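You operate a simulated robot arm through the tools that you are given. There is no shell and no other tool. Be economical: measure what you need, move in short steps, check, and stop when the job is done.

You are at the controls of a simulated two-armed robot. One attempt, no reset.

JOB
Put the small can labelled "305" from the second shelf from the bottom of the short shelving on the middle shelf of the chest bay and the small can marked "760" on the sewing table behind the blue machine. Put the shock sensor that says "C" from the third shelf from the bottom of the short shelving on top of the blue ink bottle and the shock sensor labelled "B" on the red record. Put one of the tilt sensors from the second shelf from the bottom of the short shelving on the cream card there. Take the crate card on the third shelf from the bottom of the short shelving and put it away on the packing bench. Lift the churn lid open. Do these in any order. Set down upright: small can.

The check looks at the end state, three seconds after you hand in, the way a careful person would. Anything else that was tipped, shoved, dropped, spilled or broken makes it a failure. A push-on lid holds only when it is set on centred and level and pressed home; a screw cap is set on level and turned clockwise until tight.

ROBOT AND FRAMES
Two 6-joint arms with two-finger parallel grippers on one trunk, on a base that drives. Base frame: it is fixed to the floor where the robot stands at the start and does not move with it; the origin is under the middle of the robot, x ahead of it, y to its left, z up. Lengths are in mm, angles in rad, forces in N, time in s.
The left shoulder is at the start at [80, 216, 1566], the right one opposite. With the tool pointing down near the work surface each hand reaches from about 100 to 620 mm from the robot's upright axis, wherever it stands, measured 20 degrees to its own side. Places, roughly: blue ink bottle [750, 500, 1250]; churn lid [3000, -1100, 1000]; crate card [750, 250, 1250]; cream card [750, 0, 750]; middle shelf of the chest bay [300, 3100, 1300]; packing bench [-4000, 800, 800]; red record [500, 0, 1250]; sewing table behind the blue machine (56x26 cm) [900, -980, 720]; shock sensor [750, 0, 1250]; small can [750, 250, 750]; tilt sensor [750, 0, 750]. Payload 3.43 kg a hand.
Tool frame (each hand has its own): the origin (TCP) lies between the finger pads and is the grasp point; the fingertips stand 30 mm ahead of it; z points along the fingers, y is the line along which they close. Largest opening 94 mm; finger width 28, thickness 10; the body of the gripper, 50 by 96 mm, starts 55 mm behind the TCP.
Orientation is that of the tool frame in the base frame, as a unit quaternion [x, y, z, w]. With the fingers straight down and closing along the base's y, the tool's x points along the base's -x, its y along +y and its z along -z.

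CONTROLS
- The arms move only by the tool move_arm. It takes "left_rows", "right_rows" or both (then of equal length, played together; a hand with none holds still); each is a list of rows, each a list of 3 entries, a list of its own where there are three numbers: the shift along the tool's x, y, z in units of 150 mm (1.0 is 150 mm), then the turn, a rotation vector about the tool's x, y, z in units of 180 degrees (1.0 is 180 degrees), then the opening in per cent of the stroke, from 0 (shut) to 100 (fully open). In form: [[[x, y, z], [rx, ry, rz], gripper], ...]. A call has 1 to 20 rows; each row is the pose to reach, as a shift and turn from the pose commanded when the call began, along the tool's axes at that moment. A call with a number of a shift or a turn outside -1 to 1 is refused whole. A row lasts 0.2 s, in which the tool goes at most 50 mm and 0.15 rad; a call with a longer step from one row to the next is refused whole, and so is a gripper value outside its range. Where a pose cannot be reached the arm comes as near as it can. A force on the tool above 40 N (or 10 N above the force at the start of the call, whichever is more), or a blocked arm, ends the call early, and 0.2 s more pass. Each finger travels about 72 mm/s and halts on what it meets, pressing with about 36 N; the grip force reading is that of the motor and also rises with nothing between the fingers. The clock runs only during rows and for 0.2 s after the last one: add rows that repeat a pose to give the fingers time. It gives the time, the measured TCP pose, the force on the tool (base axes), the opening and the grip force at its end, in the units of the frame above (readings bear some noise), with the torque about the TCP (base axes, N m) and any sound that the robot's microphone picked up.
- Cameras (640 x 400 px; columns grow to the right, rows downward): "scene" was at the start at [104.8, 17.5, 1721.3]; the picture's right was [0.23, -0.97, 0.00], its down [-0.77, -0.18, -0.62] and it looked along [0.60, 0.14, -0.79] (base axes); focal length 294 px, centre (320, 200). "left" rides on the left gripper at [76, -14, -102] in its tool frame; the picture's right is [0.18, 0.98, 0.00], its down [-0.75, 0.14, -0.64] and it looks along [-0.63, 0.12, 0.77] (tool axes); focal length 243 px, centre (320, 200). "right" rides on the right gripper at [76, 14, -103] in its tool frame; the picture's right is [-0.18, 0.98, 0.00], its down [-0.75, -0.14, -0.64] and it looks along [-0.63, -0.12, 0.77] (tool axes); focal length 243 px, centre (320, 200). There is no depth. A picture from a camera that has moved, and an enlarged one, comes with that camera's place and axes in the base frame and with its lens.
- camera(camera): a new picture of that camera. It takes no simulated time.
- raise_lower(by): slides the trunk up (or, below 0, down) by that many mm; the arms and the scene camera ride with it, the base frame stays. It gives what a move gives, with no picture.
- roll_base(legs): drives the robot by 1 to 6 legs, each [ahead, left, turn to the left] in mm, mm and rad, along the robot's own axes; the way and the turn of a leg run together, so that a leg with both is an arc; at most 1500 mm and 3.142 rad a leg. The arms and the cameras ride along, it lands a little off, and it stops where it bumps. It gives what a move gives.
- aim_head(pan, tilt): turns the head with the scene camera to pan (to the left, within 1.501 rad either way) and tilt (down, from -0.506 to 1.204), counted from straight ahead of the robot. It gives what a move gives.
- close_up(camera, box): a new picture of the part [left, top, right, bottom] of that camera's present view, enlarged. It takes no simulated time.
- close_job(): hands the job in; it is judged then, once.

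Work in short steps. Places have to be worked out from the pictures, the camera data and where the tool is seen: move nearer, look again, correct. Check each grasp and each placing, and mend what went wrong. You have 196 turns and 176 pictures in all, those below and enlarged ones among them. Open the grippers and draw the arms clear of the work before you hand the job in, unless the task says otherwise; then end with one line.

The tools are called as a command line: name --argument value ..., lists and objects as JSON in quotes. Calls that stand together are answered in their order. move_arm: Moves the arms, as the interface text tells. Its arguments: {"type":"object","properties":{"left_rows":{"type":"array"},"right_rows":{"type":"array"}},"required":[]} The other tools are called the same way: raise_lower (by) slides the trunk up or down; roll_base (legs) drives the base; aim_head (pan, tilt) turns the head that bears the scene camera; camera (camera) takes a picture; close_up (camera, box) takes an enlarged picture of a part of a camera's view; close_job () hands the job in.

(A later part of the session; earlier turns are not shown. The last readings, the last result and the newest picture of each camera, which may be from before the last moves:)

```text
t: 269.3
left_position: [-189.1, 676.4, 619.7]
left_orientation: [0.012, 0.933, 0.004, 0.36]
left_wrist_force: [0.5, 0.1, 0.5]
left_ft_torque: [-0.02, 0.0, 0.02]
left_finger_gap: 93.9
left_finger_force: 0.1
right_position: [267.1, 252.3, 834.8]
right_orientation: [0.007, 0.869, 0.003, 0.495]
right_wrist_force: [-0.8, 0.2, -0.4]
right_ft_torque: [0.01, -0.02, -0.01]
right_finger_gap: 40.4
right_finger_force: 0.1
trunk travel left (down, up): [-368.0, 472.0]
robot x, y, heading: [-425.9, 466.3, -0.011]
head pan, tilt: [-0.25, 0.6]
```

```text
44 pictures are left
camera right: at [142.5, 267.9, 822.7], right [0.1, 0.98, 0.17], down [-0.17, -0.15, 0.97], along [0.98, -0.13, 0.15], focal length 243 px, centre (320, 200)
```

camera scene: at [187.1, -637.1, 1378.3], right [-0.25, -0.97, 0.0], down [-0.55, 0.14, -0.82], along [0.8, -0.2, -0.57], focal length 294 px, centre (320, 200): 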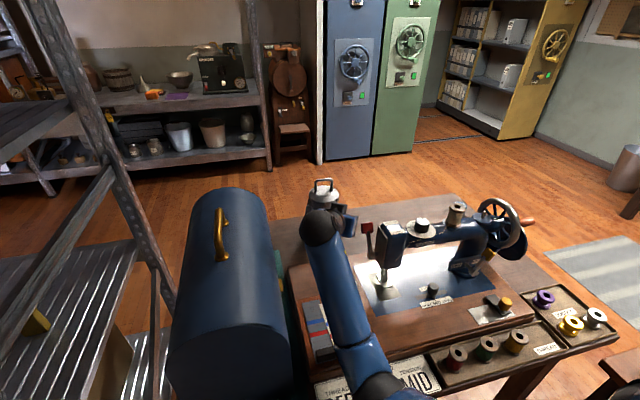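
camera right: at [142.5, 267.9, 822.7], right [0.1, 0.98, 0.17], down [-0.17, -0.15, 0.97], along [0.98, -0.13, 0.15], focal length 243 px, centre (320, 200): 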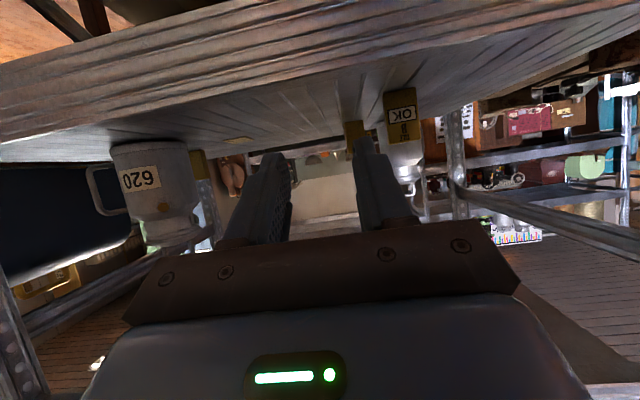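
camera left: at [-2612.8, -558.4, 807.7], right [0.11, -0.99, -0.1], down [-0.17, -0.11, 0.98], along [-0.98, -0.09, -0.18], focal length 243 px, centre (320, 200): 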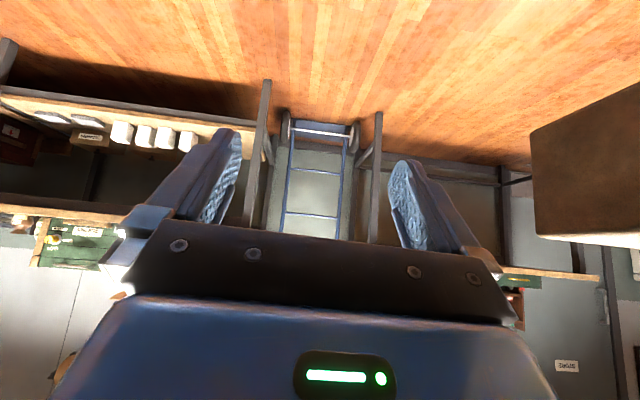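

While here, do the tilt sensor first (it's in the way to 305 and 760 is gone). Align with tilt sensor B (≈(475,346)) and look.

roll_base --legs '[[0, 93, 0.011], [110, 0, 0]]'

move_arm --right_rows '[[[0.05, 0, 0.03], [0, 0, 0], 100], [[0.11, 0, 0.065], [0, 0, 0], 100], [[0.173, 0, 0.1], [0, 0, 0], 100], [[0.173, 0, 0.1], [0, 0, 0], 100]]'

camera --camera "right"

```text
t: 271.2
left_position: [-82.6, 772.2, 619.7]
left_orientation: [0.008, 0.933, 0.005, 0.361]
left_wrist_force: [0.7, -0.7, -0.3]
left_ft_torque: [0.03, 0.0, -0.01]
left_finger_gap: 93.8
left_finger_force: 0.2
right_position: [377.8, 352.8, 834.8]
right_orientation: [0.005, 0.869, 0.004, 0.495]
right_wrist_force: [-0.7, 0.5, -0.1]
right_ft_torque: [0.01, 0.02, 0.03]
right_finger_gap: 40.7
right_finger_force: 0.1
trunk travel left (down, up): [-368.0, 472.0]
robot x, y, heading: [-315.5, 553.8, 0.003]
head pan, tilt: [-0.25, 0.6]
```

```text
t: 272.2
left_position: [-83.1, 772.7, 619.4]
left_orientation: [0.008, 0.933, 0.006, 0.36]
left_wrist_force: [0.2, -0.6, 0.4]
left_ft_torque: [0.0, 0.0, 0.02]
left_finger_gap: 94.0
left_finger_force: 0.0
right_position: [378.9, 353.4, 803.6]
right_orientation: [0.004, 0.869, 0.004, 0.495]
right_wrist_force: [0.2, 0.0, 0.2]
right_ft_torque: [0.03, 0.01, 0.0]
right_finger_gap: 93.6
right_finger_force: 0.2
trunk travel left (down, up): [-368.0, 472.0]
robot x, y, heading: [-317.6, 558.3, -0.003]
head pan, tilt: [-0.25, 0.6]
```

```text
43 pictures are left
camera right: at [253.5, 367.2, 792.1], right [0.1, 0.98, 0.17], down [-0.17, -0.15, 0.97], along [0.98, -0.12, 0.15], focal length 243 px, centre (320, 200)
```

right: 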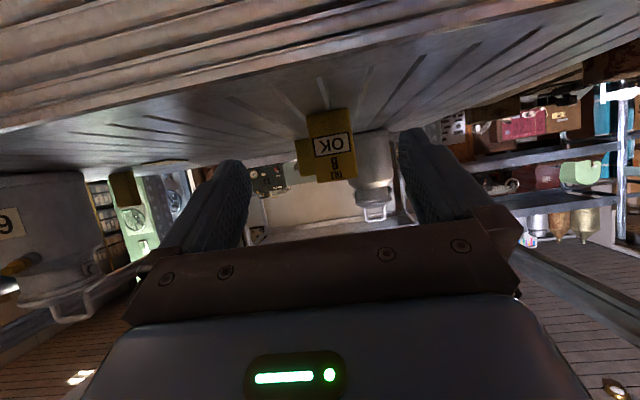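

Triangulated tilt sensor: (≈520, 356), and shelf 2 top is really z≈740. Lower 20, drive ahead 100 with fingers straddling.

move_arm --right_rows '[[[0.06, 0.01, 0.034], [0, 0, 0], 100], [[0.115, 0.02, 0.068], [0, 0, 0], 100], [[0.115, 0.02, 0.068], [0, 0, 0], 100]]'

roll_base --legs '[[100, 0, 0]]'

camera --camera "right"

```text
t: 273.0
left_position: [-82.9, 772.6, 621.1]
left_orientation: [0.009, 0.933, 0.005, 0.36]
left_wrist_force: [-0.4, -0.4, 0.4]
left_ft_torque: [0.05, 0.03, -0.03]
left_finger_gap: 93.9
left_finger_force: 0.0
right_position: [377.5, 357.2, 784.8]
right_orientation: [0.004, 0.869, 0.004, 0.495]
right_wrist_force: [-0.3, 0.7, -0.4]
right_ft_torque: [-0.01, 0.0, 0.03]
right_finger_gap: 93.9
right_finger_force: 0.2
trunk travel left (down, up): [-368.0, 472.0]
robot x, y, heading: [-316.7, 555.6, -0.001]
head pan, tilt: [-0.25, 0.6]
```

```text
t: 274.2
left_position: [17.8, 772.7, 621.1]
left_orientation: [0.008, 0.933, 0.006, 0.36]
left_wrist_force: [-0.3, 0.0, 0.8]
left_ft_torque: [0.02, 0.01, 0.02]
left_finger_gap: 94.0
left_finger_force: 0.0
right_position: [478.7, 356.3, 785.8]
right_orientation: [0.005, 0.869, 0.004, 0.495]
right_wrist_force: [-0.2, -0.1, -0.7]
right_ft_torque: [0.03, -0.03, 0.0]
right_finger_gap: 94.0
right_finger_force: 0.0
trunk travel left (down, up): [-368.0, 472.0]
robot x, y, heading: [-215.3, 560.1, -0.002]
head pan, tilt: [-0.25, 0.6]
```

```text
42 pictures are left
camera right: at [352.8, 370.3, 772.6], right [0.1, 0.98, 0.17], down [-0.17, -0.15, 0.97], along [0.98, -0.12, 0.15], focal length 243 px, centre (320, 200)
```

right: 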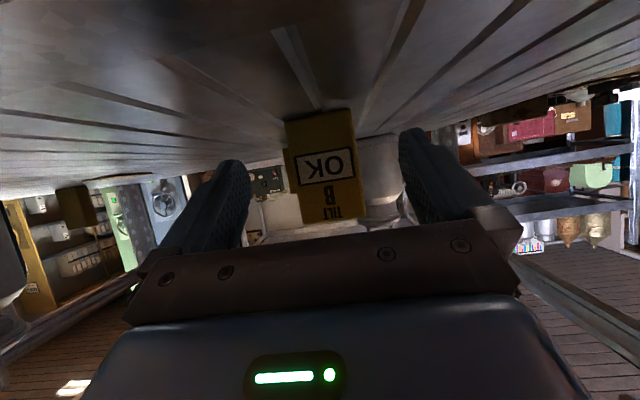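

Centred. Advance 55 mm and close slowly.

move_arm --right_rows '[[[-0.06, 0, 0.1], [0, 0, 0], 100], [[-0.12, 0, 0.2], [0, 0, 0], 100], [[-0.187, 0, 0.315], [0, 0, 0], 100], [[-0.187, 0, 0.315], [0, 0, 0], 78], [[-0.187, 0, 0.315], [0, 0, 0], 62], [[-0.187, 0, 0.315], [0, 0, 0], 56], [[-0.187, 0, 0.315], [0, 0, 0], 52], [[-0.187, 0, 0.315], [0, 0, 0], 48], [[-0.187, 0, 0.315], [0, 0, 0], 44], [[-0.187, 0, 0.315], [0, 0, 0], 40], [[-0.187, 0, 0.315], [0, 0, 0], 34], [[-0.187, 0, 0.315], [0, 0, 0], 28]]'

camera --camera "right"

```text
t: 276.8
left_position: [17.8, 772.2, 619.8]
left_orientation: [0.01, 0.932, 0.005, 0.361]
left_wrist_force: [0.4, -0.2, 0.2]
left_ft_torque: [0.01, 0.02, 0.02]
left_finger_gap: 93.7
left_finger_force: 0.0
right_position: [532.1, 355.2, 785.0]
right_orientation: [0.004, 0.869, 0.004, 0.495]
right_wrist_force: [0.5, -1.1, 1.2]
right_ft_torque: [-0.06, 0.02, 0.03]
right_finger_gap: 49.7
right_finger_force: 35.9
trunk travel left (down, up): [-368.0, 472.0]
robot x, y, heading: [-215.3, 557.5, -0.005]
head pan, tilt: [-0.25, 0.6]
```

```text
41 pictures are left
camera right: at [407.4, 369.6, 772.6], right [0.1, 0.98, 0.17], down [-0.17, -0.15, 0.97], along [0.98, -0.12, 0.15], focal length 243 px, centre (320, 200)
```

right: 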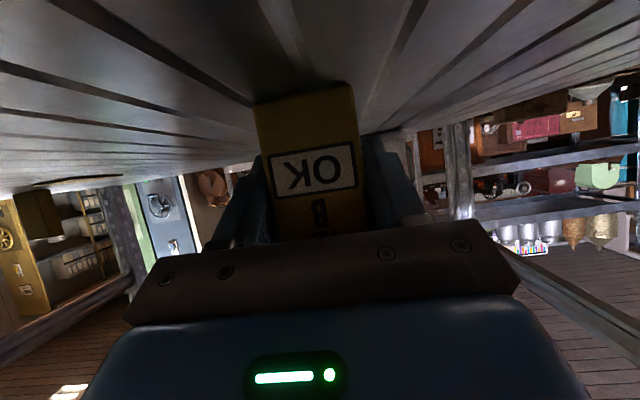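

Gripped. Lift 35 mm, strafe right 225, yaw the hand -20° (to stay clear of can 620), and drive ahead 110.

move_arm --right_rows '[[[-0.05, 0, -0.03], [0, 0, 0], 28], [[-0.12, 0, -0.07], [0, 0, 0], 28], [[-0.2, 0, -0.119], [0, 0, 0], 28], [[-0.2, 0, -0.119], [0, 0, 0], 28]]'

roll_base --legs '[[0, -225, 0.004]]'

move_arm --right_rows '[[[0, 0, 0], [0.032, 0, 0.019], 28], [[0, 0, 0], [0.064, 0, 0.038], 28], [[0, 0, 0], [0.095, 0, 0.056], 28], [[0, 0, 0], [0.095, 0, 0.056], 28]]'

roll_base --legs '[[110, 0, 0]]'

camera --camera "right"

```text
t: 277.8
left_position: [17.4, 771.6, 620.3]
left_orientation: [0.01, 0.933, 0.005, 0.36]
left_wrist_force: [-0.1, 0.7, -0.2]
left_ft_torque: [-0.01, 0.0, -0.03]
left_finger_gap: 94.0
left_finger_force: 0.1
right_position: [533.0, 354.8, 818.7]
right_orientation: [0.004, 0.869, 0.004, 0.495]
right_wrist_force: [-0.2, 0.1, -0.1]
right_ft_torque: [0.02, 0.0, -0.02]
right_finger_gap: 49.6
right_finger_force: 35.9
trunk travel left (down, up): [-368.0, 472.0]
robot x, y, heading: [-217.4, 553.9, -0.004]
head pan, tilt: [-0.25, 0.6]
```

```text
t: 279.5
left_position: [17.1, 547.1, 619.6]
left_orientation: [0.005, 0.933, 0.008, 0.36]
left_wrist_force: [-0.6, 0.4, -0.1]
left_ft_torque: [0.0, 0.0, -0.01]
left_finger_gap: 94.3
left_finger_force: 0.0
right_position: [534.9, 134.3, 818.6]
right_orientation: [0.0, 0.869, 0.007, 0.495]
right_wrist_force: [-0.3, -0.1, -1.2]
right_ft_torque: [0.02, 0.0, 0.0]
right_finger_gap: 49.6
right_finger_force: 36.2
trunk travel left (down, up): [-368.0, 472.0]
robot x, y, heading: [-215.1, 328.9, 0.009]
head pan, tilt: [-0.25, 0.6]
```

```text
t: 280.5
left_position: [16.5, 548.2, 621.2]
left_orientation: [0.005, 0.933, 0.008, 0.36]
left_wrist_force: [-0.2, 0.3, 0.2]
left_ft_torque: [-0.01, 0.01, 0.01]
left_finger_gap: 94.1
left_finger_force: 0.1
right_position: [533.8, 134.9, 820.0]
right_orientation: [0.152, 0.857, -0.08, 0.486]
right_wrist_force: [-0.9, -0.1, -1.4]
right_ft_torque: [0.03, -0.02, 0.01]
right_finger_gap: 49.7
right_finger_force: 35.6
trunk travel left (down, up): [-368.0, 472.0]
robot x, y, heading: [-215.7, 327.4, 0.006]
head pan, tilt: [-0.25, 0.6]
```

```text
t: 281.7
left_position: [121.3, 549.3, 620.6]
left_orientation: [0.005, 0.933, 0.007, 0.36]
left_wrist_force: [-0.1, 0.6, 0.7]
left_ft_torque: [0.01, -0.02, 0.0]
left_finger_gap: 93.9
left_finger_force: 0.0
right_position: [639.1, 135.4, 819.4]
right_orientation: [0.15, 0.857, -0.08, 0.487]
right_wrist_force: [-0.6, 0.1, -0.9]
right_ft_torque: [-0.02, -0.02, 0.02]
right_finger_gap: 49.4
right_finger_force: 36.3
trunk travel left (down, up): [-368.0, 472.0]
robot x, y, heading: [-112.0, 330.4, 0.008]
head pan, tilt: [-0.25, 0.6]
```

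```text
40 pictures are left
camera right: at [526.5, 191.4, 808.0], right [0.42, 0.89, 0.17], down [-0.2, -0.09, 0.98], along [0.89, -0.44, 0.15], focal length 243 px, centre (320, 200)
```

right: 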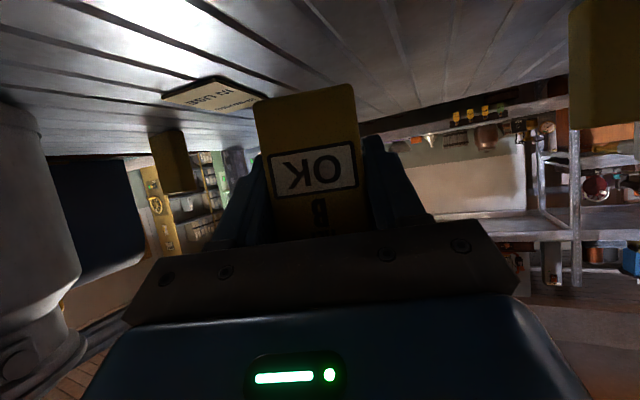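

Card centre measures ≈(685,35), ~50×60 mm. Move the sensor over it, then lower 26 mm.

move_arm --right_rows '[[[-0.06, -0.13, 0.1], [0, 0, 0], 28], [[-0.12, -0.26, 0.2], [0, 0, 0], 28], [[-0.18, -0.4, 0.3], [0, 0, 0], 28], [[-0.242, -0.531, 0.403], [0, 0, 0], 28], [[-0.16, -0.531, 0.45], [0, 0, 0], 28], [[-0.093, -0.531, 0.492], [0, 0, 0], 28], [[-0.093, -0.531, 0.492], [0, 0, 0], 28]]'

camera --camera "right"

aim_head --pan -0.35 --tilt 0.6

camera --camera "scene"

```text
t: 283.3
left_position: [121.3, 548.8, 619.3]
left_orientation: [0.006, 0.933, 0.007, 0.36]
left_wrist_force: [0.2, 0.2, 0.9]
left_ft_torque: [0.04, 0.01, 0.0]
left_finger_gap: 93.9
left_finger_force: 0.1
right_position: [679.3, 37.3, 794.0]
right_orientation: [0.15, 0.857, -0.08, 0.487]
right_wrist_force: [0.6, 0.9, -1.0]
right_ft_torque: [0.04, 0.01, 0.02]
right_finger_gap: 49.8
right_finger_force: 36.3
trunk travel left (down, up): [-368.0, 472.0]
robot x, y, heading: [-111.3, 329.5, 0.007]
head pan, tilt: [-0.25, 0.6]
```

```text
39 pictures are left
camera right: at [565.7, 92.2, 782.0], right [0.42, 0.89, 0.17], down [-0.2, -0.09, 0.97], along [0.89, -0.44, 0.15], focal length 243 px, centre (320, 200)
```

right: 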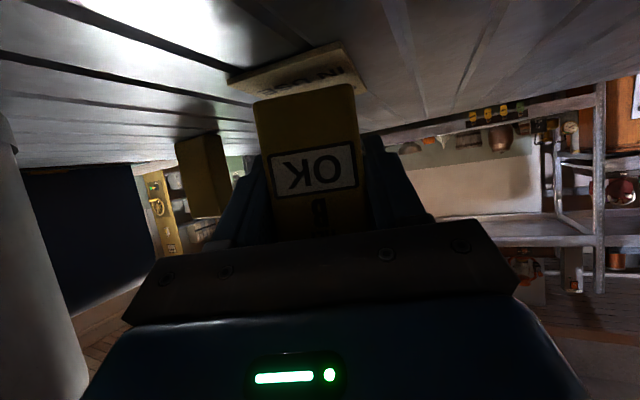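

```text
t: 283.9
left_position: [121.3, 548.7, 619.0]
left_orientation: [0.005, 0.933, 0.007, 0.36]
left_wrist_force: [0.1, 0.0, -0.6]
left_ft_torque: [-0.01, 0.01, -0.01]
left_finger_gap: 93.9
left_finger_force: 0.0
right_position: [678.5, 36.3, 795.1]
right_orientation: [0.149, 0.857, -0.079, 0.487]
right_wrist_force: [1.2, -0.5, -1.4]
right_ft_torque: [0.02, 0.0, 0.03]
right_finger_gap: 49.8
right_finger_force: 36.3
trunk travel left (down, up): [-368.0, 472.0]
robot x, y, heading: [-112.4, 331.6, -0.001]
head pan, tilt: [-0.351, 0.6]
```

```text
38 pictures are left
camera scene: at [4.4, 302.2, 1318.4], right [-0.34, -0.94, 0.0], down [-0.53, 0.19, -0.82], along [0.78, -0.28, -0.57], focal length 294 px, centre (320, 200)
```

scene: 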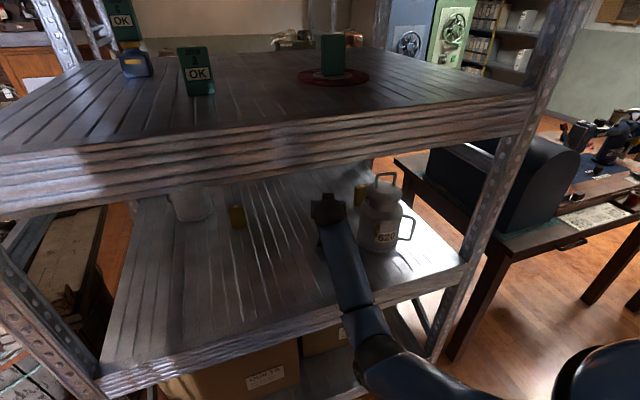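

Sensor is centred over the card. Lower 7 mm, then creep.

move_arm --right_rows '[[[0.02, 0, 0.012], [0, 0, 0], 28], [[0.04, 0, 0.024], [0, 0, 0], 28], [[0.04, 0, 0.024], [0, 0, 0], 28]]'

move_arm --right_rows '[[[0.009, 0, 0.005], [0, 0, 0], 28], [[0.014, 0, 0.008], [0, 0, 0], 28], [[0.014, 0, 0.008], [0, 0, 0], 28]]'

```text
t: 284.7
left_position: [121.4, 547.7, 620.2]
left_orientation: [0.004, 0.933, 0.007, 0.359]
left_wrist_force: [-0.6, -0.5, 0.8]
left_ft_torque: [-0.02, 0.01, 0.0]
left_finger_gap: 93.9
left_finger_force: 0.0
right_position: [678.5, 37.7, 788.2]
right_orientation: [0.151, 0.857, -0.08, 0.487]
right_wrist_force: [-0.1, -1.4, 3.7]
right_ft_torque: [-0.08, 0.03, 0.02]
right_finger_gap: 50.0
right_finger_force: 35.7
trunk travel left (down, up): [-368.0, 472.0]
robot x, y, heading: [-109.6, 331.8, 0.004]
head pan, tilt: [-0.351, 0.6]
```

```text
t: 285.5
left_position: [119.4, 548.5, 619.5]
left_orientation: [0.005, 0.933, 0.007, 0.36]
left_wrist_force: [-0.3, 0.5, -0.2]
left_ft_torque: [-0.01, 0.02, 0.01]
left_finger_gap: 94.2
left_finger_force: 0.0
right_position: [677.4, 38.1, 787.6]
right_orientation: [0.151, 0.855, -0.08, 0.489]
right_wrist_force: [2.6, -2.3, 13.2]
right_ft_torque: [-0.2, 0.04, 0.02]
right_finger_gap: 49.5
right_finger_force: 35.9
trunk travel left (down, up): [-368.0, 472.0]
robot x, y, heading: [-112.6, 329.2, 0.006]
head pan, tilt: [-0.351, 0.6]
```

Contact on the card. Relax ~2 mm, open slowly, and withdraw backwards along the tool heading.

move_arm --right_rows '[[[-0.012, 0, -0.007], [0, 0, 0], 28], [[-0.012, 0, -0.007], [0, 0, 0], 42], [[-0.012, 0, -0.007], [0, 0, 0], 50], [[-0.012, 0, -0.007], [0, 0, 0], 54], [[-0.012, 0, -0.007], [0, 0, 0], 58], [[-0.012, 0, -0.007], [0, 0, 0], 66], [[-0.012, 0, -0.007], [0, 0, 0], 75], [[-0.012, 0, -0.007], [0, 0, 0], 82], [[-0.012, 0, -0.007], [0, 0, 0], 82]]'

move_arm --right_rows '[[[0.03, 0, -0.05], [0, 0, 0], 82], [[0.1, 0, -0.16], [0, 0, 0], 82], [[0.2, 0, -0.33], [0, 0, 0], 82], [[0.3, 0, -0.5], [0, 0, 0], 82], [[0.4, 0, -0.68], [0, 0, 0], 82]]'

camera --camera "right"

```text
t: 287.5
left_position: [121.1, 549.0, 620.6]
left_orientation: [0.005, 0.933, 0.007, 0.36]
left_wrist_force: [0.0, 0.2, -1.0]
left_ft_torque: [-0.01, -0.02, 0.01]
left_finger_gap: 93.8
left_finger_force: 0.1
right_position: [677.6, 37.8, 786.7]
right_orientation: [0.15, 0.857, -0.08, 0.486]
right_wrist_force: [-0.2, 0.0, 0.6]
right_ft_torque: [-0.02, -0.02, -0.01]
right_finger_gap: 77.0
right_finger_force: 0.0
trunk travel left (down, up): [-368.0, 472.0]
robot x, y, heading: [-109.6, 331.6, 0.009]
head pan, tilt: [-0.351, 0.6]
```

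```text
t: 288.7
left_position: [120.4, 549.7, 620.9]
left_orientation: [0.005, 0.933, 0.007, 0.36]
left_wrist_force: [-0.5, -1.0, -0.5]
left_ft_torque: [0.01, -0.01, 0.0]
left_finger_gap: 93.9
left_finger_force: 0.0
right_position: [566.3, 75.9, 788.0]
right_orientation: [0.15, 0.857, -0.079, 0.487]
right_wrist_force: [-0.3, -0.6, -0.1]
right_ft_torque: [0.0, 0.04, 0.03]
right_finger_gap: 77.2
right_finger_force: 0.0
trunk travel left (down, up): [-368.0, 472.0]
robot x, y, heading: [-110.1, 333.0, 0.007]
head pan, tilt: [-0.351, 0.6]
```

```text
37 pictures are left
camera right: at [453.7, 131.5, 775.1], right [0.42, 0.89, 0.17], down [-0.21, -0.09, 0.97], along [0.89, -0.44, 0.15], focal length 243 px, centre (320, 200)
```

right: 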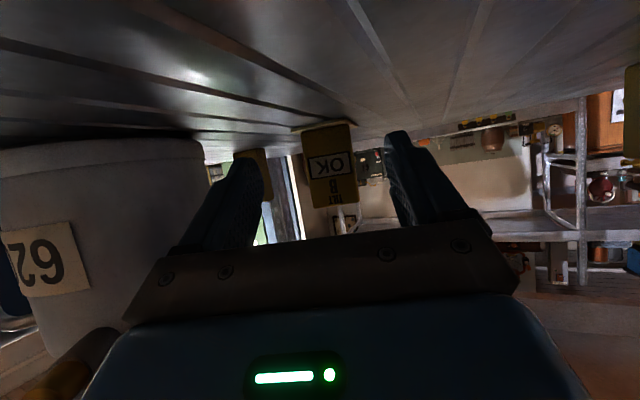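

Tilt sensor stands on the card with OK showing. Now can 305: straighten the hand and strafe left to look at its handle.

move_arm --right_rows '[[[-0.1, 0, -0.06], [-0.032, 0, -0.019], 82], [[-0.2, 0, -0.119], [-0.064, 0, -0.038], 82], [[-0.3, 0, -0.18], [-0.095, 0, -0.056], 82]]'

roll_base --legs '[[0, 300, -0.007]]'

camera --camera "right"

```text
t: 289.5
left_position: [121.5, 548.1, 619.4]
left_orientation: [0.005, 0.933, 0.007, 0.36]
left_wrist_force: [0.3, -0.3, -0.1]
left_ft_torque: [-0.02, 0.0, 0.03]
left_finger_gap: 93.9
left_finger_force: 0.0
right_position: [564.9, 75.7, 840.4]
right_orientation: [0.0, 0.869, 0.006, 0.495]
right_wrist_force: [0.1, -0.2, 0.5]
right_ft_torque: [0.03, -0.01, -0.02]
right_finger_gap: 77.3
right_finger_force: 0.1
trunk travel left (down, up): [-368.0, 472.0]
robot x, y, heading: [-114.3, 334.6, 0.009]
head pan, tilt: [-0.351, 0.6]
```

```text
t: 291.6
left_position: [124.0, 846.3, 619.5]
left_orientation: [0.01, 0.933, 0.005, 0.36]
left_wrist_force: [-0.1, 0.1, -0.5]
left_ft_torque: [-0.01, 0.01, 0.01]
left_finger_gap: 94.2
left_finger_force: 0.1
right_position: [563.5, 369.3, 838.6]
right_orientation: [0.006, 0.869, 0.003, 0.494]
right_wrist_force: [-0.2, 0.7, -0.9]
right_ft_torque: [0.0, 0.02, 0.0]
right_finger_gap: 77.0
right_finger_force: 0.0
trunk travel left (down, up): [-368.0, 472.0]
robot x, y, heading: [-112.3, 632.4, -0.006]
head pan, tilt: [-0.351, 0.6]
```

```text
36 pictures are left
camera right: at [438.4, 383.8, 826.9], right [0.1, 0.98, 0.17], down [-0.17, -0.15, 0.97], along [0.98, -0.13, 0.15], focal length 243 px, centre (320, 200)
```

right: 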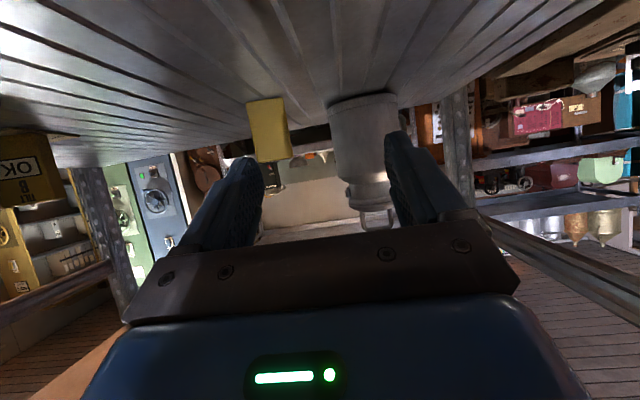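

Zoom on the can.

close_up --camera "right" --box '[300, 70, 460, 170]'

aim_head --pan -0.15 --tilt 0.35

raise_lower --by -60

camera --camera "scene"

```text
4.00 times, centred on (380, 120) of right
camera zoom: at [438.4, 383.8, 826.9], right [0.1, 0.98, 0.17], down [-0.17, -0.15, 0.97], along [0.98, -0.13, 0.15], focal length 970 px, centre (80, 520)
```

zoom: 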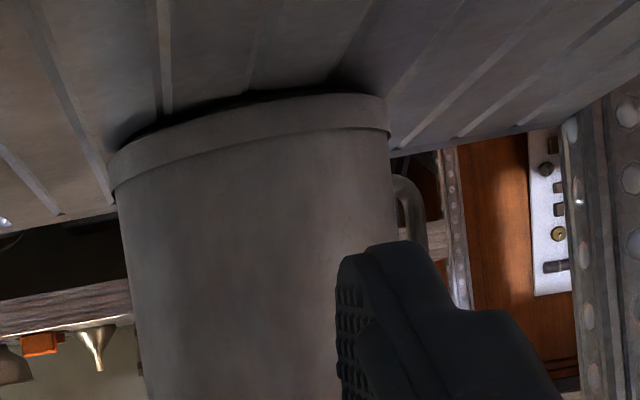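

```text
t: 292.4
left_position: [123.2, 846.6, 619.6]
left_orientation: [0.009, 0.933, 0.006, 0.36]
left_wrist_force: [0.2, -0.7, 0.2]
left_ft_torque: [-0.02, 0.0, 0.02]
left_finger_gap: 94.1
left_finger_force: 0.0
right_position: [564.3, 368.8, 838.9]
right_orientation: [0.006, 0.869, 0.003, 0.495]
right_wrist_force: [0.2, -0.2, -0.2]
right_ft_torque: [-0.03, -0.01, -0.02]
right_finger_gap: 77.3
right_finger_force: 0.0
trunk travel left (down, up): [-368.0, 472.0]
robot x, y, heading: [-105.8, 631.2, -0.008]
head pan, tilt: [-0.15, 0.351]
```

```text
t: 293.4
left_position: [122.0, 846.1, 559.0]
left_orientation: [0.01, 0.933, 0.005, 0.36]
left_wrist_force: [-0.3, -0.8, 0.6]
left_ft_torque: [-0.01, 0.0, -0.01]
left_finger_gap: 94.0
left_finger_force: 0.1
right_position: [563.6, 369.3, 778.8]
right_orientation: [0.006, 0.869, 0.003, 0.494]
right_wrist_force: [-0.2, 0.4, -1.5]
right_ft_torque: [0.0, 0.02, -0.01]
right_finger_gap: 77.0
right_finger_force: 0.0
trunk travel left (down, up): [-308.0, 532.0]
robot x, y, heading: [-113.2, 633.6, -0.003]
head pan, tilt: [-0.15, 0.351]
```

```text
34 pictures are left
camera scene: at [12.4, 617.5, 1281.3], right [-0.15, -0.99, 0.0], down [-0.34, 0.05, -0.94], along [0.93, -0.14, -0.34], focal length 294 px, centre (320, 200)
```

scene: 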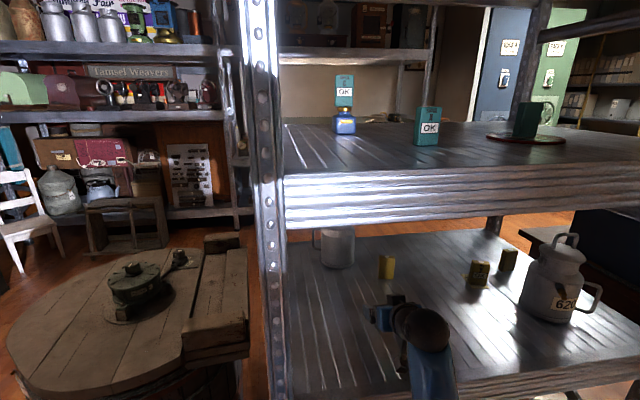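

The 305 handle points to +y (bar ≈(898,495)). Raise the trunk, move left, extend, and approach straight along +x with a look before closing in.

raise_lower --by 60

roll_base --legs '[[0, 95, 0]]'

move_arm --right_rows '[[[-0.06, 0.06, 0.12], [0, 0, 0], 43], [[-0.12, 0.12, 0.24], [0, 0, 0], 43], [[-0.18, 0.18, 0.37], [0, 0, 0], 43], [[-0.24, 0.22, 0.5], [0, 0, 0], 43], [[-0.26, 0.22, 0.6], [0, 0, 0], 43]]'

roll_base --legs '[[110, 0, 0]]'

camera --camera "right"

```text
t: 294.4
left_position: [122.7, 846.4, 620.2]
left_orientation: [0.01, 0.933, 0.005, 0.36]
left_wrist_force: [0.9, 0.5, 0.4]
left_ft_torque: [0.01, 0.02, -0.01]
left_finger_gap: 94.1
left_finger_force: 0.0
right_position: [564.1, 369.6, 839.3]
right_orientation: [0.005, 0.869, 0.004, 0.494]
right_wrist_force: [0.0, 0.1, 0.4]
right_ft_torque: [-0.03, -0.01, 0.0]
right_finger_gap: 76.9
right_finger_force: 0.1
trunk travel left (down, up): [-368.0, 472.0]
robot x, y, heading: [-110.2, 632.0, 0.0]
head pan, tilt: [-0.15, 0.351]
```

```text
t: 295.5
left_position: [123.9, 942.0, 619.1]
left_orientation: [0.011, 0.933, 0.005, 0.361]
left_wrist_force: [-1.1, 0.1, 0.1]
left_ft_torque: [0.0, -0.01, 0.01]
left_finger_gap: 94.1
left_finger_force: 0.1
right_position: [563.6, 462.9, 839.3]
right_orientation: [0.006, 0.869, 0.003, 0.495]
right_wrist_force: [-0.4, -0.2, 0.5]
right_ft_torque: [0.0, 0.01, 0.03]
right_finger_gap: 77.4
right_finger_force: 0.1
trunk travel left (down, up): [-368.0, 472.0]
robot x, y, heading: [-112.5, 724.4, -0.005]
head pan, tilt: [-0.15, 0.351]
```

```text
t: 296.7
left_position: [123.8, 940.0, 619.7]
left_orientation: [0.01, 0.933, 0.005, 0.36]
left_wrist_force: [0.4, -0.2, -0.6]
left_ft_torque: [0.04, 0.02, 0.0]
left_finger_gap: 94.0
left_finger_force: 0.1
right_position: [662.0, 494.3, 828.3]
right_orientation: [0.005, 0.869, 0.004, 0.495]
right_wrist_force: [0.4, 0.0, 0.7]
right_ft_torque: [0.01, -0.01, 0.02]
right_finger_gap: 40.3
right_finger_force: 0.0
trunk travel left (down, up): [-368.0, 472.0]
robot x, y, heading: [-111.1, 728.9, -0.01]
head pan, tilt: [-0.15, 0.351]
```

```text
t: 297.9
left_position: [233.9, 939.1, 618.4]
left_orientation: [0.011, 0.933, 0.005, 0.36]
left_wrist_force: [0.8, -0.1, -0.3]
left_ft_torque: [0.01, 0.0, 0.0]
left_finger_gap: 94.0
left_finger_force: 0.1
right_position: [771.6, 493.1, 828.0]
right_orientation: [0.007, 0.869, 0.003, 0.495]
right_wrist_force: [0.8, -0.2, -0.5]
right_ft_torque: [-0.02, -0.01, -0.03]
right_finger_gap: 40.3
right_finger_force: 0.1
trunk travel left (down, up): [-368.0, 472.0]
robot x, y, heading: [1.3, 724.3, -0.003]
head pan, tilt: [-0.15, 0.351]
```

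```text
33 pictures are left
camera right: at [646.2, 508.2, 816.2], right [0.1, 0.98, 0.17], down [-0.17, -0.15, 0.97], along [0.98, -0.13, 0.15], focal length 243 px, centre (320, 200)
```

right: 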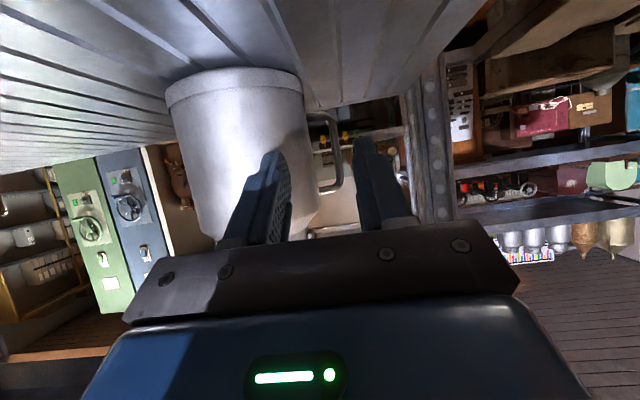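

Clear view: bar between the finger lines at ≈(914,500). I need a slight yaw (-8°) with the hand offset outward to keep the gripper body off the can. Re-pose, then drive ahead 70.

move_arm --right_rows '[[[0.02, 0.12, 0.01], [0.02, 0, 0.011], 62], [[0.035, 0.24, 0.02], [0.0385, 0, 0.022], 62], [[0.035, 0.25, 0.02], [0.0385, 0, 0.022], 62]]'

roll_base --legs '[[65, 0, 0]]'

camera --camera "right"

```text
t: 298.7
left_position: [234.1, 938.2, 620.5]
left_orientation: [0.012, 0.933, 0.004, 0.361]
left_wrist_force: [0.9, -0.1, -0.1]
left_ft_torque: [0.0, 0.02, -0.01]
left_finger_gap: 94.1
left_finger_force: 0.0
right_position: [770.3, 529.6, 823.3]
right_orientation: [0.067, 0.867, -0.033, 0.492]
right_wrist_force: [1.0, 0.9, -0.1]
right_ft_torque: [0.03, 0.04, -0.01]
right_finger_gap: 58.6
right_finger_force: 0.0
trunk travel left (down, up): [-368.0, 472.0]
robot x, y, heading: [-1.2, 726.1, -0.008]
head pan, tilt: [-0.15, 0.351]
```

```text
t: 299.6
left_position: [267.8, 940.0, 623.1]
left_orientation: [0.016, 0.93, 0.0, 0.368]
left_wrist_force: [0.5, 0.3, 0.6]
left_ft_torque: [0.0, -0.01, 0.01]
left_finger_gap: 93.9
left_finger_force: 0.0
right_position: [793.1, 526.8, 828.1]
right_orientation: [0.07, 0.866, -0.039, 0.493]
right_wrist_force: [0.1, 0.4, -0.4]
right_ft_torque: [0.0, -0.02, -0.01]
right_finger_gap: 58.3
right_finger_force: 0.2
trunk travel left (down, up): [-368.0, 472.0]
robot x, y, heading: [36.4, 726.0, -0.015]
head pan, tilt: [-0.15, 0.351]
stopped in leg 1: the robot was blocked; the commanded pose is now the measured one
```

```text
32 pictures are left
camera right: at [671.5, 559.7, 814.3], right [0.25, 0.96, 0.16], down [-0.19, -0.11, 0.98], along [0.95, -0.27, 0.15], focal length 243 px, centre (320, 200)
```

right: 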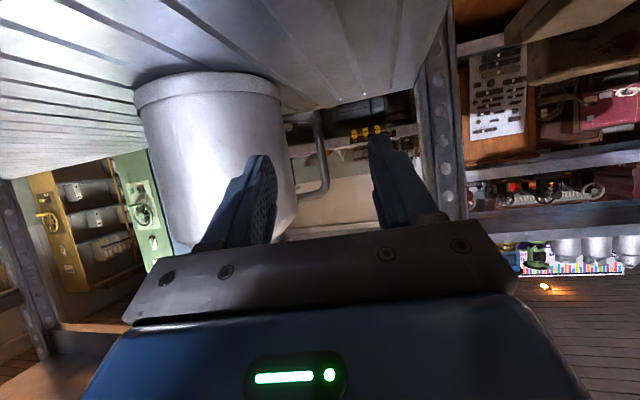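

Blocked at x≈36. See what touches.

aim_head --pan -0.15 --tilt 0.75

camera --camera "scene"

```text
t: 300.5
left_position: [266.5, 940.0, 622.5]
left_orientation: [0.015, 0.929, 0.0, 0.369]
left_wrist_force: [0.1, -1.0, 0.4]
left_ft_torque: [-0.02, -0.03, -0.01]
left_finger_gap: 93.8
left_finger_force: 0.0
right_position: [793.9, 526.4, 826.3]
right_orientation: [0.069, 0.866, -0.038, 0.494]
right_wrist_force: [0.2, -0.3, -0.2]
right_ft_torque: [-0.04, -0.01, -0.01]
right_finger_gap: 58.2
right_finger_force: 0.1
trunk travel left (down, up): [-368.0, 472.0]
robot x, y, heading: [42.9, 725.3, -0.02]
head pan, tilt: [-0.15, 0.75]
```

```text
31 pictures are left
camera scene: at [131.6, 718.4, 1308.0], right [-0.17, -0.99, 0.0], down [-0.66, 0.11, -0.74], along [0.73, -0.13, -0.67], focal length 294 px, centre (320, 200)
```

scene: 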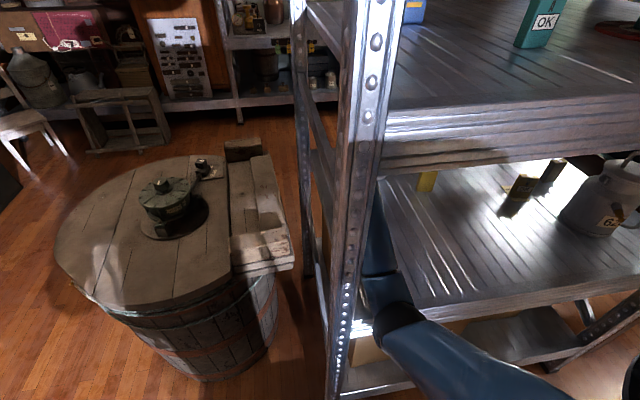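

The elbow (z≈756) meets the shelf-2 front beam. Back 60, raise the trunk 100, and lower the hand 100 to lift the elbow.

roll_base --legs '[[-60, 0, 0.018]]'

raise_lower --by 100

move_arm --right_rows '[[[0.12, 0, 0.07], [0, 0, 0], 62], [[0.24, 0, 0.14], [0, 0, 0], 62], [[0.36, 0, 0.21], [0, 0, 0], 62], [[0.48, 0, 0.28], [0, 0, 0], 62], [[0.577, 0, 0.34], [0, 0, 0], 62], [[0.577, 0, 0.34], [0, 0, 0], 62]]'

roll_base --legs '[[95, 0, 0]]'

camera --camera "right"

```text
t: 301.5
left_position: [213.8, 941.7, 619.8]
left_orientation: [0.008, 0.932, 0.006, 0.361]
left_wrist_force: [-0.4, 0.7, 0.0]
left_ft_torque: [0.02, 0.02, 0.02]
left_finger_gap: 93.6
left_finger_force: 0.1
right_position: [748.6, 536.3, 809.3]
right_orientation: [0.063, 0.872, -0.033, 0.484]
right_wrist_force: [0.9, -0.1, -0.4]
right_ft_torque: [-0.01, 0.02, 0.01]
right_finger_gap: 58.4
right_finger_force: 0.0
trunk travel left (down, up): [-368.0, 472.0]
robot x, y, heading: [-22.1, 726.8, 0.001]
head pan, tilt: [-0.15, 0.75]
```

```text
t: 302.8
left_position: [213.8, 942.4, 720.4]
left_orientation: [0.008, 0.933, 0.006, 0.36]
left_wrist_force: [-0.3, -0.1, 0.5]
left_ft_torque: [0.0, -0.02, -0.03]
left_finger_gap: 93.8
left_finger_force: 0.1
right_position: [750.2, 535.1, 908.5]
right_orientation: [0.063, 0.872, -0.033, 0.484]
right_wrist_force: [0.0, 0.8, -0.9]
right_ft_torque: [0.03, 0.03, -0.03]
right_finger_gap: 58.1
right_finger_force: 0.0
trunk travel left (down, up): [-468.0, 372.0]
robot x, y, heading: [-19.1, 726.1, -0.003]
head pan, tilt: [-0.15, 0.75]
```

```text
t: 304.2
left_position: [213.5, 942.7, 720.6]
left_orientation: [0.008, 0.932, 0.006, 0.361]
left_wrist_force: [-0.4, 0.5, -0.3]
left_ft_torque: [0.01, 0.01, 0.01]
left_finger_gap: 94.0
left_finger_force: 0.0
right_position: [746.0, 537.2, 808.2]
right_orientation: [0.063, 0.872, -0.033, 0.485]
right_wrist_force: [0.2, 0.1, 0.1]
right_ft_torque: [0.02, 0.01, -0.01]
right_finger_gap: 58.2
right_finger_force: 0.1
trunk travel left (down, up): [-468.0, 372.0]
robot x, y, heading: [-21.1, 726.8, -0.006]
head pan, tilt: [-0.15, 0.75]
```

```text
t: 305.4
left_position: [308.0, 941.5, 720.4]
left_orientation: [0.008, 0.933, 0.006, 0.361]
left_wrist_force: [0.2, -0.8, 0.7]
left_ft_torque: [0.01, 0.01, -0.01]
left_finger_gap: 94.1
left_finger_force: 0.0
right_position: [840.6, 537.2, 807.8]
right_orientation: [0.062, 0.873, -0.032, 0.483]
right_wrist_force: [-0.2, 0.0, -0.2]
right_ft_torque: [0.01, 0.04, 0.03]
right_finger_gap: 58.4
right_finger_force: 0.1
trunk travel left (down, up): [-468.0, 372.0]
robot x, y, heading: [76.4, 728.5, -0.005]
head pan, tilt: [-0.15, 0.75]
```

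```text
30 pictures are left
camera right: at [718.6, 569.0, 798.7], right [0.23, 0.96, 0.16], down [-0.16, -0.12, 0.98], along [0.96, -0.26, 0.13], focal length 243 px, centre (320, 200)
```

right: 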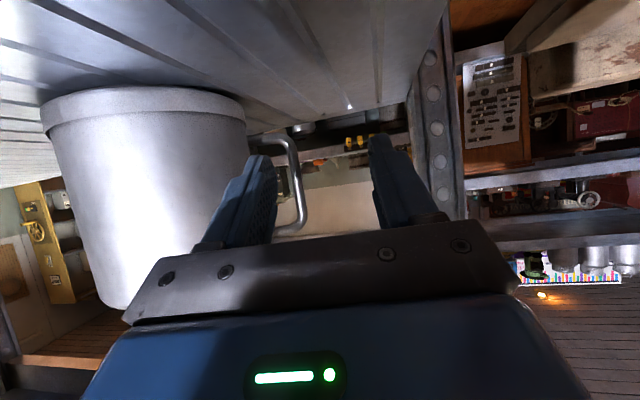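

Bar re-measured at (907,500), can centre (874,417). Shift 9 mm toward it, rise 12, then advance 52.

move_arm --right_rows '[[[-0.035, -0.03, -0.02], [0, 0, 0], 62], [[-0.068, -0.06, -0.042], [0, 0, 0], 62], [[-0.13, -0.06, 0.06], [0, 0, 0], 62], [[-0.2, -0.06, 0.16], [0, 0, 0], 62], [[-0.259, -0.06, 0.261], [0, 0, 0], 62], [[-0.259, -0.06, 0.261], [0, 0, 0], 62]]'

camera --camera "right"

```text
t: 306.8
left_position: [307.8, 941.3, 721.2]
left_orientation: [0.008, 0.933, 0.006, 0.36]
left_wrist_force: [0.3, 1.3, 0.0]
left_ft_torque: [0.02, 0.02, 0.0]
left_finger_gap: 94.2
left_finger_force: 0.0
right_position: [892.7, 521.2, 821.0]
right_orientation: [0.062, 0.871, -0.033, 0.485]
right_wrist_force: [0.6, 0.3, -0.2]
right_ft_torque: [-0.03, 0.0, 0.03]
right_finger_gap: 58.5
right_finger_force: 0.0
trunk travel left (down, up): [-468.0, 372.0]
robot x, y, heading: [75.3, 726.1, 0.001]
head pan, tilt: [-0.15, 0.75]
```

```text
29 pictures are left
camera right: at [770.9, 552.2, 810.8], right [0.23, 0.96, 0.16], down [-0.17, -0.12, 0.98], along [0.96, -0.26, 0.13], focal length 243 px, centre (320, 200)
```

right: 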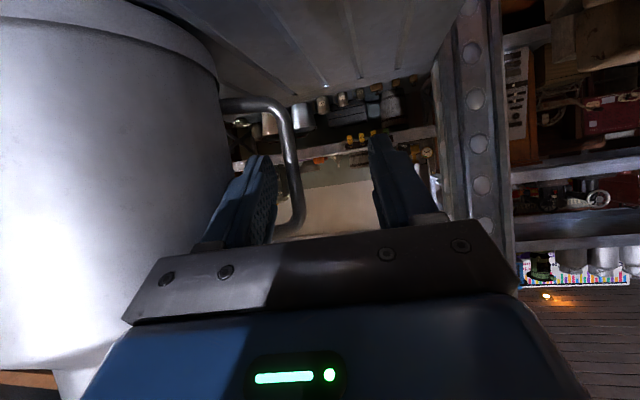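

The inner finger is inside the loop. Close (each finger halts on contact), then lift slightly.

move_arm --right_rows '[[[0, 0, 0], [0, 0, 0], 50], [[0, 0, 0], [0, 0, 0], 38], [[0, 0, 0], [0, 0, 0], 26], [[0, 0, 0], [0, 0, 0], 14], [[0, 0, 0], [0, 0, 0], 4], [[0, 0, 0], [0, 0, 0], 0], [[0, 0, 0], [0, 0, 0], 0], [[0, 0, 0], [0, 0, 0], 0]]'

move_arm --right_rows '[[[-0.02, 0, -0.012], [0, 0, 0], 0], [[-0.05, 0, -0.03], [0, 0, 0], 0], [[-0.085, 0, -0.053], [0, 0, 0], 0], [[-0.085, 0, -0.053], [0, 0, 0], 0]]'

camera --camera "right"

```text
t: 308.6
left_position: [308.3, 943.0, 719.7]
left_orientation: [0.008, 0.933, 0.006, 0.361]
left_wrist_force: [-0.3, -0.2, 0.4]
left_ft_torque: [0.04, 0.02, -0.03]
left_finger_gap: 94.1
left_finger_force: 0.1
right_position: [893.2, 521.0, 819.5]
right_orientation: [0.062, 0.873, -0.032, 0.483]
right_wrist_force: [-0.1, 1.8, -0.2]
right_ft_torque: [0.42, 0.03, -0.03]
right_finger_gap: 8.7
right_finger_force: 36.1
trunk travel left (down, up): [-468.0, 372.0]
robot x, y, heading: [75.8, 726.9, 0.001]
head pan, tilt: [-0.15, 0.75]
```

```text
t: 309.6
left_position: [307.1, 942.1, 720.1]
left_orientation: [0.008, 0.933, 0.006, 0.36]
left_wrist_force: [-0.2, 0.1, 0.7]
left_ft_torque: [-0.03, -0.03, -0.01]
left_finger_gap: 94.0
left_finger_force: 0.2
right_position: [893.6, 521.1, 833.6]
right_orientation: [0.062, 0.873, -0.032, 0.483]
right_wrist_force: [1.2, 0.4, -6.0]
right_ft_torque: [0.52, -0.03, -0.02]
right_finger_gap: 8.3
right_finger_force: 36.3
trunk travel left (down, up): [-468.0, 372.0]
robot x, y, heading: [70.3, 722.7, 0.001]
head pan, tilt: [-0.15, 0.75]
```

```text
28 pictures are left
camera right: at [770.8, 552.5, 824.5], right [0.23, 0.96, 0.16], down [-0.16, -0.12, 0.98], along [0.96, -0.26, 0.13], focal length 243 px, centre (320, 200)
```

right: 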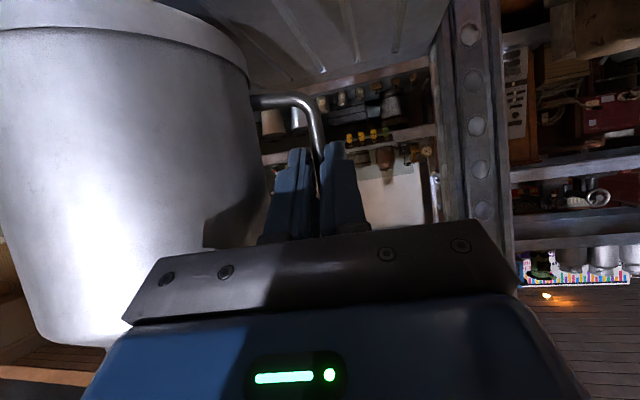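

Can 305 hangs securely (6 N). Raise a bit more, back out to x≈-620, and turn left to face the chest bay.

move_arm --right_rows '[[[-0.04, 0, -0.025], [0, 0, 0], 0], [[-0.08, 0, -0.05], [0, 0, 0], 0], [[-0.12, 0, -0.075], [0, 0, 0], 0]]'

roll_base --legs '[[-690, 0, 0], [0, 0, 1.57], [0, -330, 0], [700, 0, 0]]'

raise_lower --by 370

aim_head --pan -0.15 --tilt 0.3

camera --camera "scene"

```text
t: 310.4
left_position: [308.4, 940.3, 720.5]
left_orientation: [0.008, 0.933, 0.006, 0.36]
left_wrist_force: [-0.9, 0.5, 0.1]
left_ft_torque: [0.02, 0.03, -0.03]
left_finger_gap: 94.2
left_finger_force: 0.0
right_position: [893.0, 519.8, 856.5]
right_orientation: [0.062, 0.872, -0.032, 0.484]
right_wrist_force: [-0.2, 0.3, -6.3]
right_ft_torque: [0.52, -0.04, 0.0]
right_finger_gap: 8.6
right_finger_force: 35.5
trunk travel left (down, up): [-468.0, 372.0]
robot x, y, heading: [76.2, 725.9, -0.001]
head pan, tilt: [-0.15, 0.75]
```

```text
t: 323.1
left_position: [-462.4, 1657.4, 719.9]
left_orientation: [-0.642, 0.677, 0.254, 0.255]
left_wrist_force: [0.0, 0.2, -0.1]
left_ft_torque: [0.0, 0.04, -0.03]
left_finger_gap: 93.9
left_finger_force: 0.0
right_position: [-19.4, 2224.9, 856.9]
right_orientation: [-0.56, 0.671, 0.313, 0.371]
right_wrist_force: [0.4, 0.8, -6.7]
right_ft_torque: [0.1, 0.51, 0.01]
right_finger_gap: 8.8
right_finger_force: 36.3
trunk travel left (down, up): [-468.0, 372.0]
robot x, y, heading: [-257.7, 1413.0, 1.533]
head pan, tilt: [-0.15, 0.75]
```

```text
t: 326.7
left_position: [-461.9, 1656.1, 1089.5]
left_orientation: [-0.642, 0.677, 0.255, 0.255]
left_wrist_force: [0.5, -0.5, -0.6]
left_ft_torque: [0.01, -0.02, 0.01]
left_finger_gap: 94.1
left_finger_force: 0.0
right_position: [-20.2, 2225.6, 1226.6]
right_orientation: [-0.56, 0.672, 0.312, 0.37]
right_wrist_force: [-0.6, -0.1, -5.9]
right_ft_torque: [0.08, 0.5, 0.04]
right_finger_gap: 8.3
right_finger_force: 35.9
trunk travel left (down, up): [-838.0, 2.0]
robot x, y, heading: [-258.2, 1411.9, 1.536]
head pan, tilt: [-0.15, 0.75]
```

```text
t: 327.6
left_position: [-462.2, 1655.8, 1090.2]
left_orientation: [-0.642, 0.677, 0.254, 0.256]
left_wrist_force: [0.7, -0.1, 0.9]
left_ft_torque: [0.02, 0.01, -0.01]
left_finger_gap: 93.9
left_finger_force: 0.2
right_position: [-19.5, 2224.7, 1227.2]
right_orientation: [-0.561, 0.671, 0.313, 0.37]
right_wrist_force: [0.5, -0.8, -5.6]
right_ft_torque: [0.08, 0.5, 0.02]
right_finger_gap: 8.6
right_finger_force: 36.1
trunk travel left (down, up): [-838.0, 2.0]
robot x, y, heading: [-257.7, 1413.2, 1.534]
head pan, tilt: [-0.15, 0.3]
```

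```text
27 pictures are left
camera scene: at [-235.4, 1537.8, 1815.7], right [0.98, -0.19, 0.0], down [-0.06, -0.29, -0.95], along [0.18, 0.94, -0.3], focal length 294 px, centre (320, 200)
```

scene: 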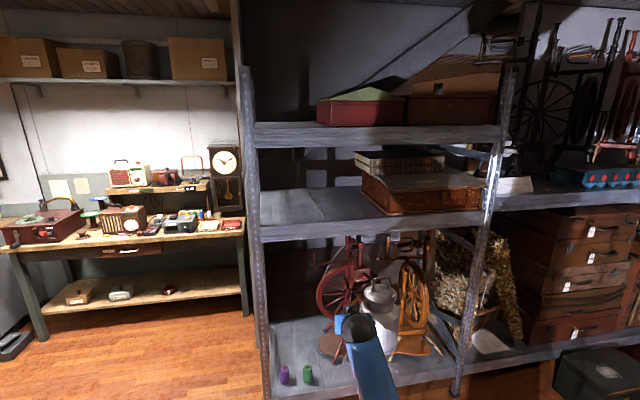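

The middle shelf's left half is free. Raise the hand 175 mm with the arm, straighten the heading, and move to x≈-334, stopping short of the shelf.

move_arm --right_rows '[[[-0.13, 0, -0.08], [0, 0, 0], 0], [[-0.27, 0, -0.17], [0, 0, 0], 0], [[-0.41, 0, -0.26], [0, 0, 0], 0], [[-0.56, 0, -0.35], [0, 0, 0], 0], [[-0.7, 0, -0.44], [0, 0, 0], 0], [[-0.85, 0, -0.53], [0, 0, 0], 0], [[-0.99, 0, -0.62], [0, 0, 0], 0], [[-0.99, 0, -0.62], [0, 0, 0], 0]]'

roll_base --legs '[[0, 0, 0.037], [0, 76, 0], [400, 0, 0]]'

camera --camera "right"

camera --camera "scene"

```text
t: 329.4
left_position: [-462.5, 1656.1, 1090.5]
left_orientation: [-0.641, 0.678, 0.254, 0.255]
left_wrist_force: [-0.4, 0.0, -0.3]
left_ft_torque: [-0.01, -0.01, 0.02]
left_finger_gap: 93.8
left_finger_force: 0.1
right_position: [-19.9, 2224.3, 1400.5]
right_orientation: [-0.561, 0.672, 0.312, 0.37]
right_wrist_force: [-0.5, 0.2, -5.8]
right_ft_torque: [0.05, 0.52, 0.0]
right_finger_gap: 8.7
right_finger_force: 36.2
trunk travel left (down, up): [-838.0, 2.0]
robot x, y, heading: [-260.7, 1416.3, 1.532]
head pan, tilt: [-0.15, 0.3]
```

```text
t: 332.9
left_position: [-543.6, 2042.0, 1090.4]
left_orientation: [-0.653, 0.666, 0.259, 0.252]
left_wrist_force: [0.1, -0.5, -0.5]
left_ft_torque: [0.02, -0.02, 0.0]
left_finger_gap: 93.9
left_finger_force: 0.0
right_position: [-120.3, 2624.2, 1404.3]
right_orientation: [-0.571, 0.662, 0.319, 0.366]
right_wrist_force: [0.1, -1.0, -5.3]
right_ft_torque: [0.09, 0.51, -0.03]
right_finger_gap: 8.6
right_finger_force: 36.1
trunk travel left (down, up): [-838.0, 2.0]
robot x, y, heading: [-327.5, 1807.9, 1.562]
head pan, tilt: [-0.15, 0.3]
```

```text
26 pictures are left
camera right: at [-151.5, 2500.0, 1393.3], right [-0.96, 0.24, 0.16], down [0.12, -0.17, 0.98], along [0.26, 0.96, 0.13], focal length 243 px, centre (320, 200)
```

right: 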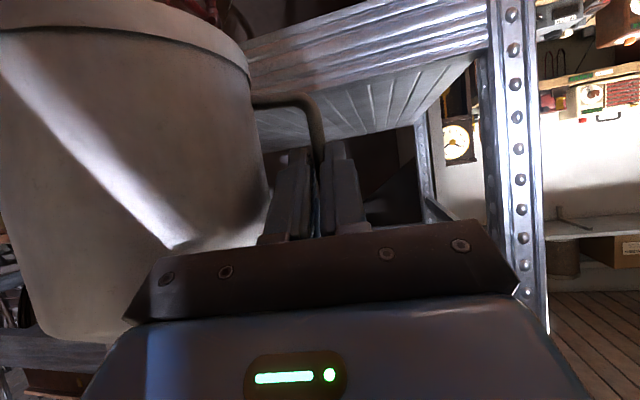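

```text
25 pictures are left
camera scene: at [-312.9, 1929.6, 1816.2], right [0.99, -0.15, 0.0], down [-0.05, -0.29, -0.96], along [0.15, 0.94, -0.29], focal length 294 px, centre (320, 200)
```

scene: 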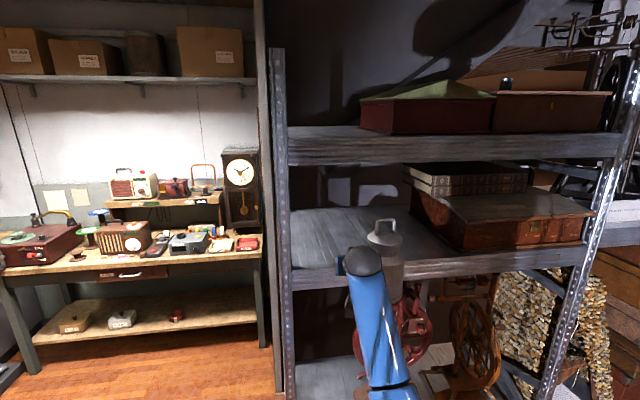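

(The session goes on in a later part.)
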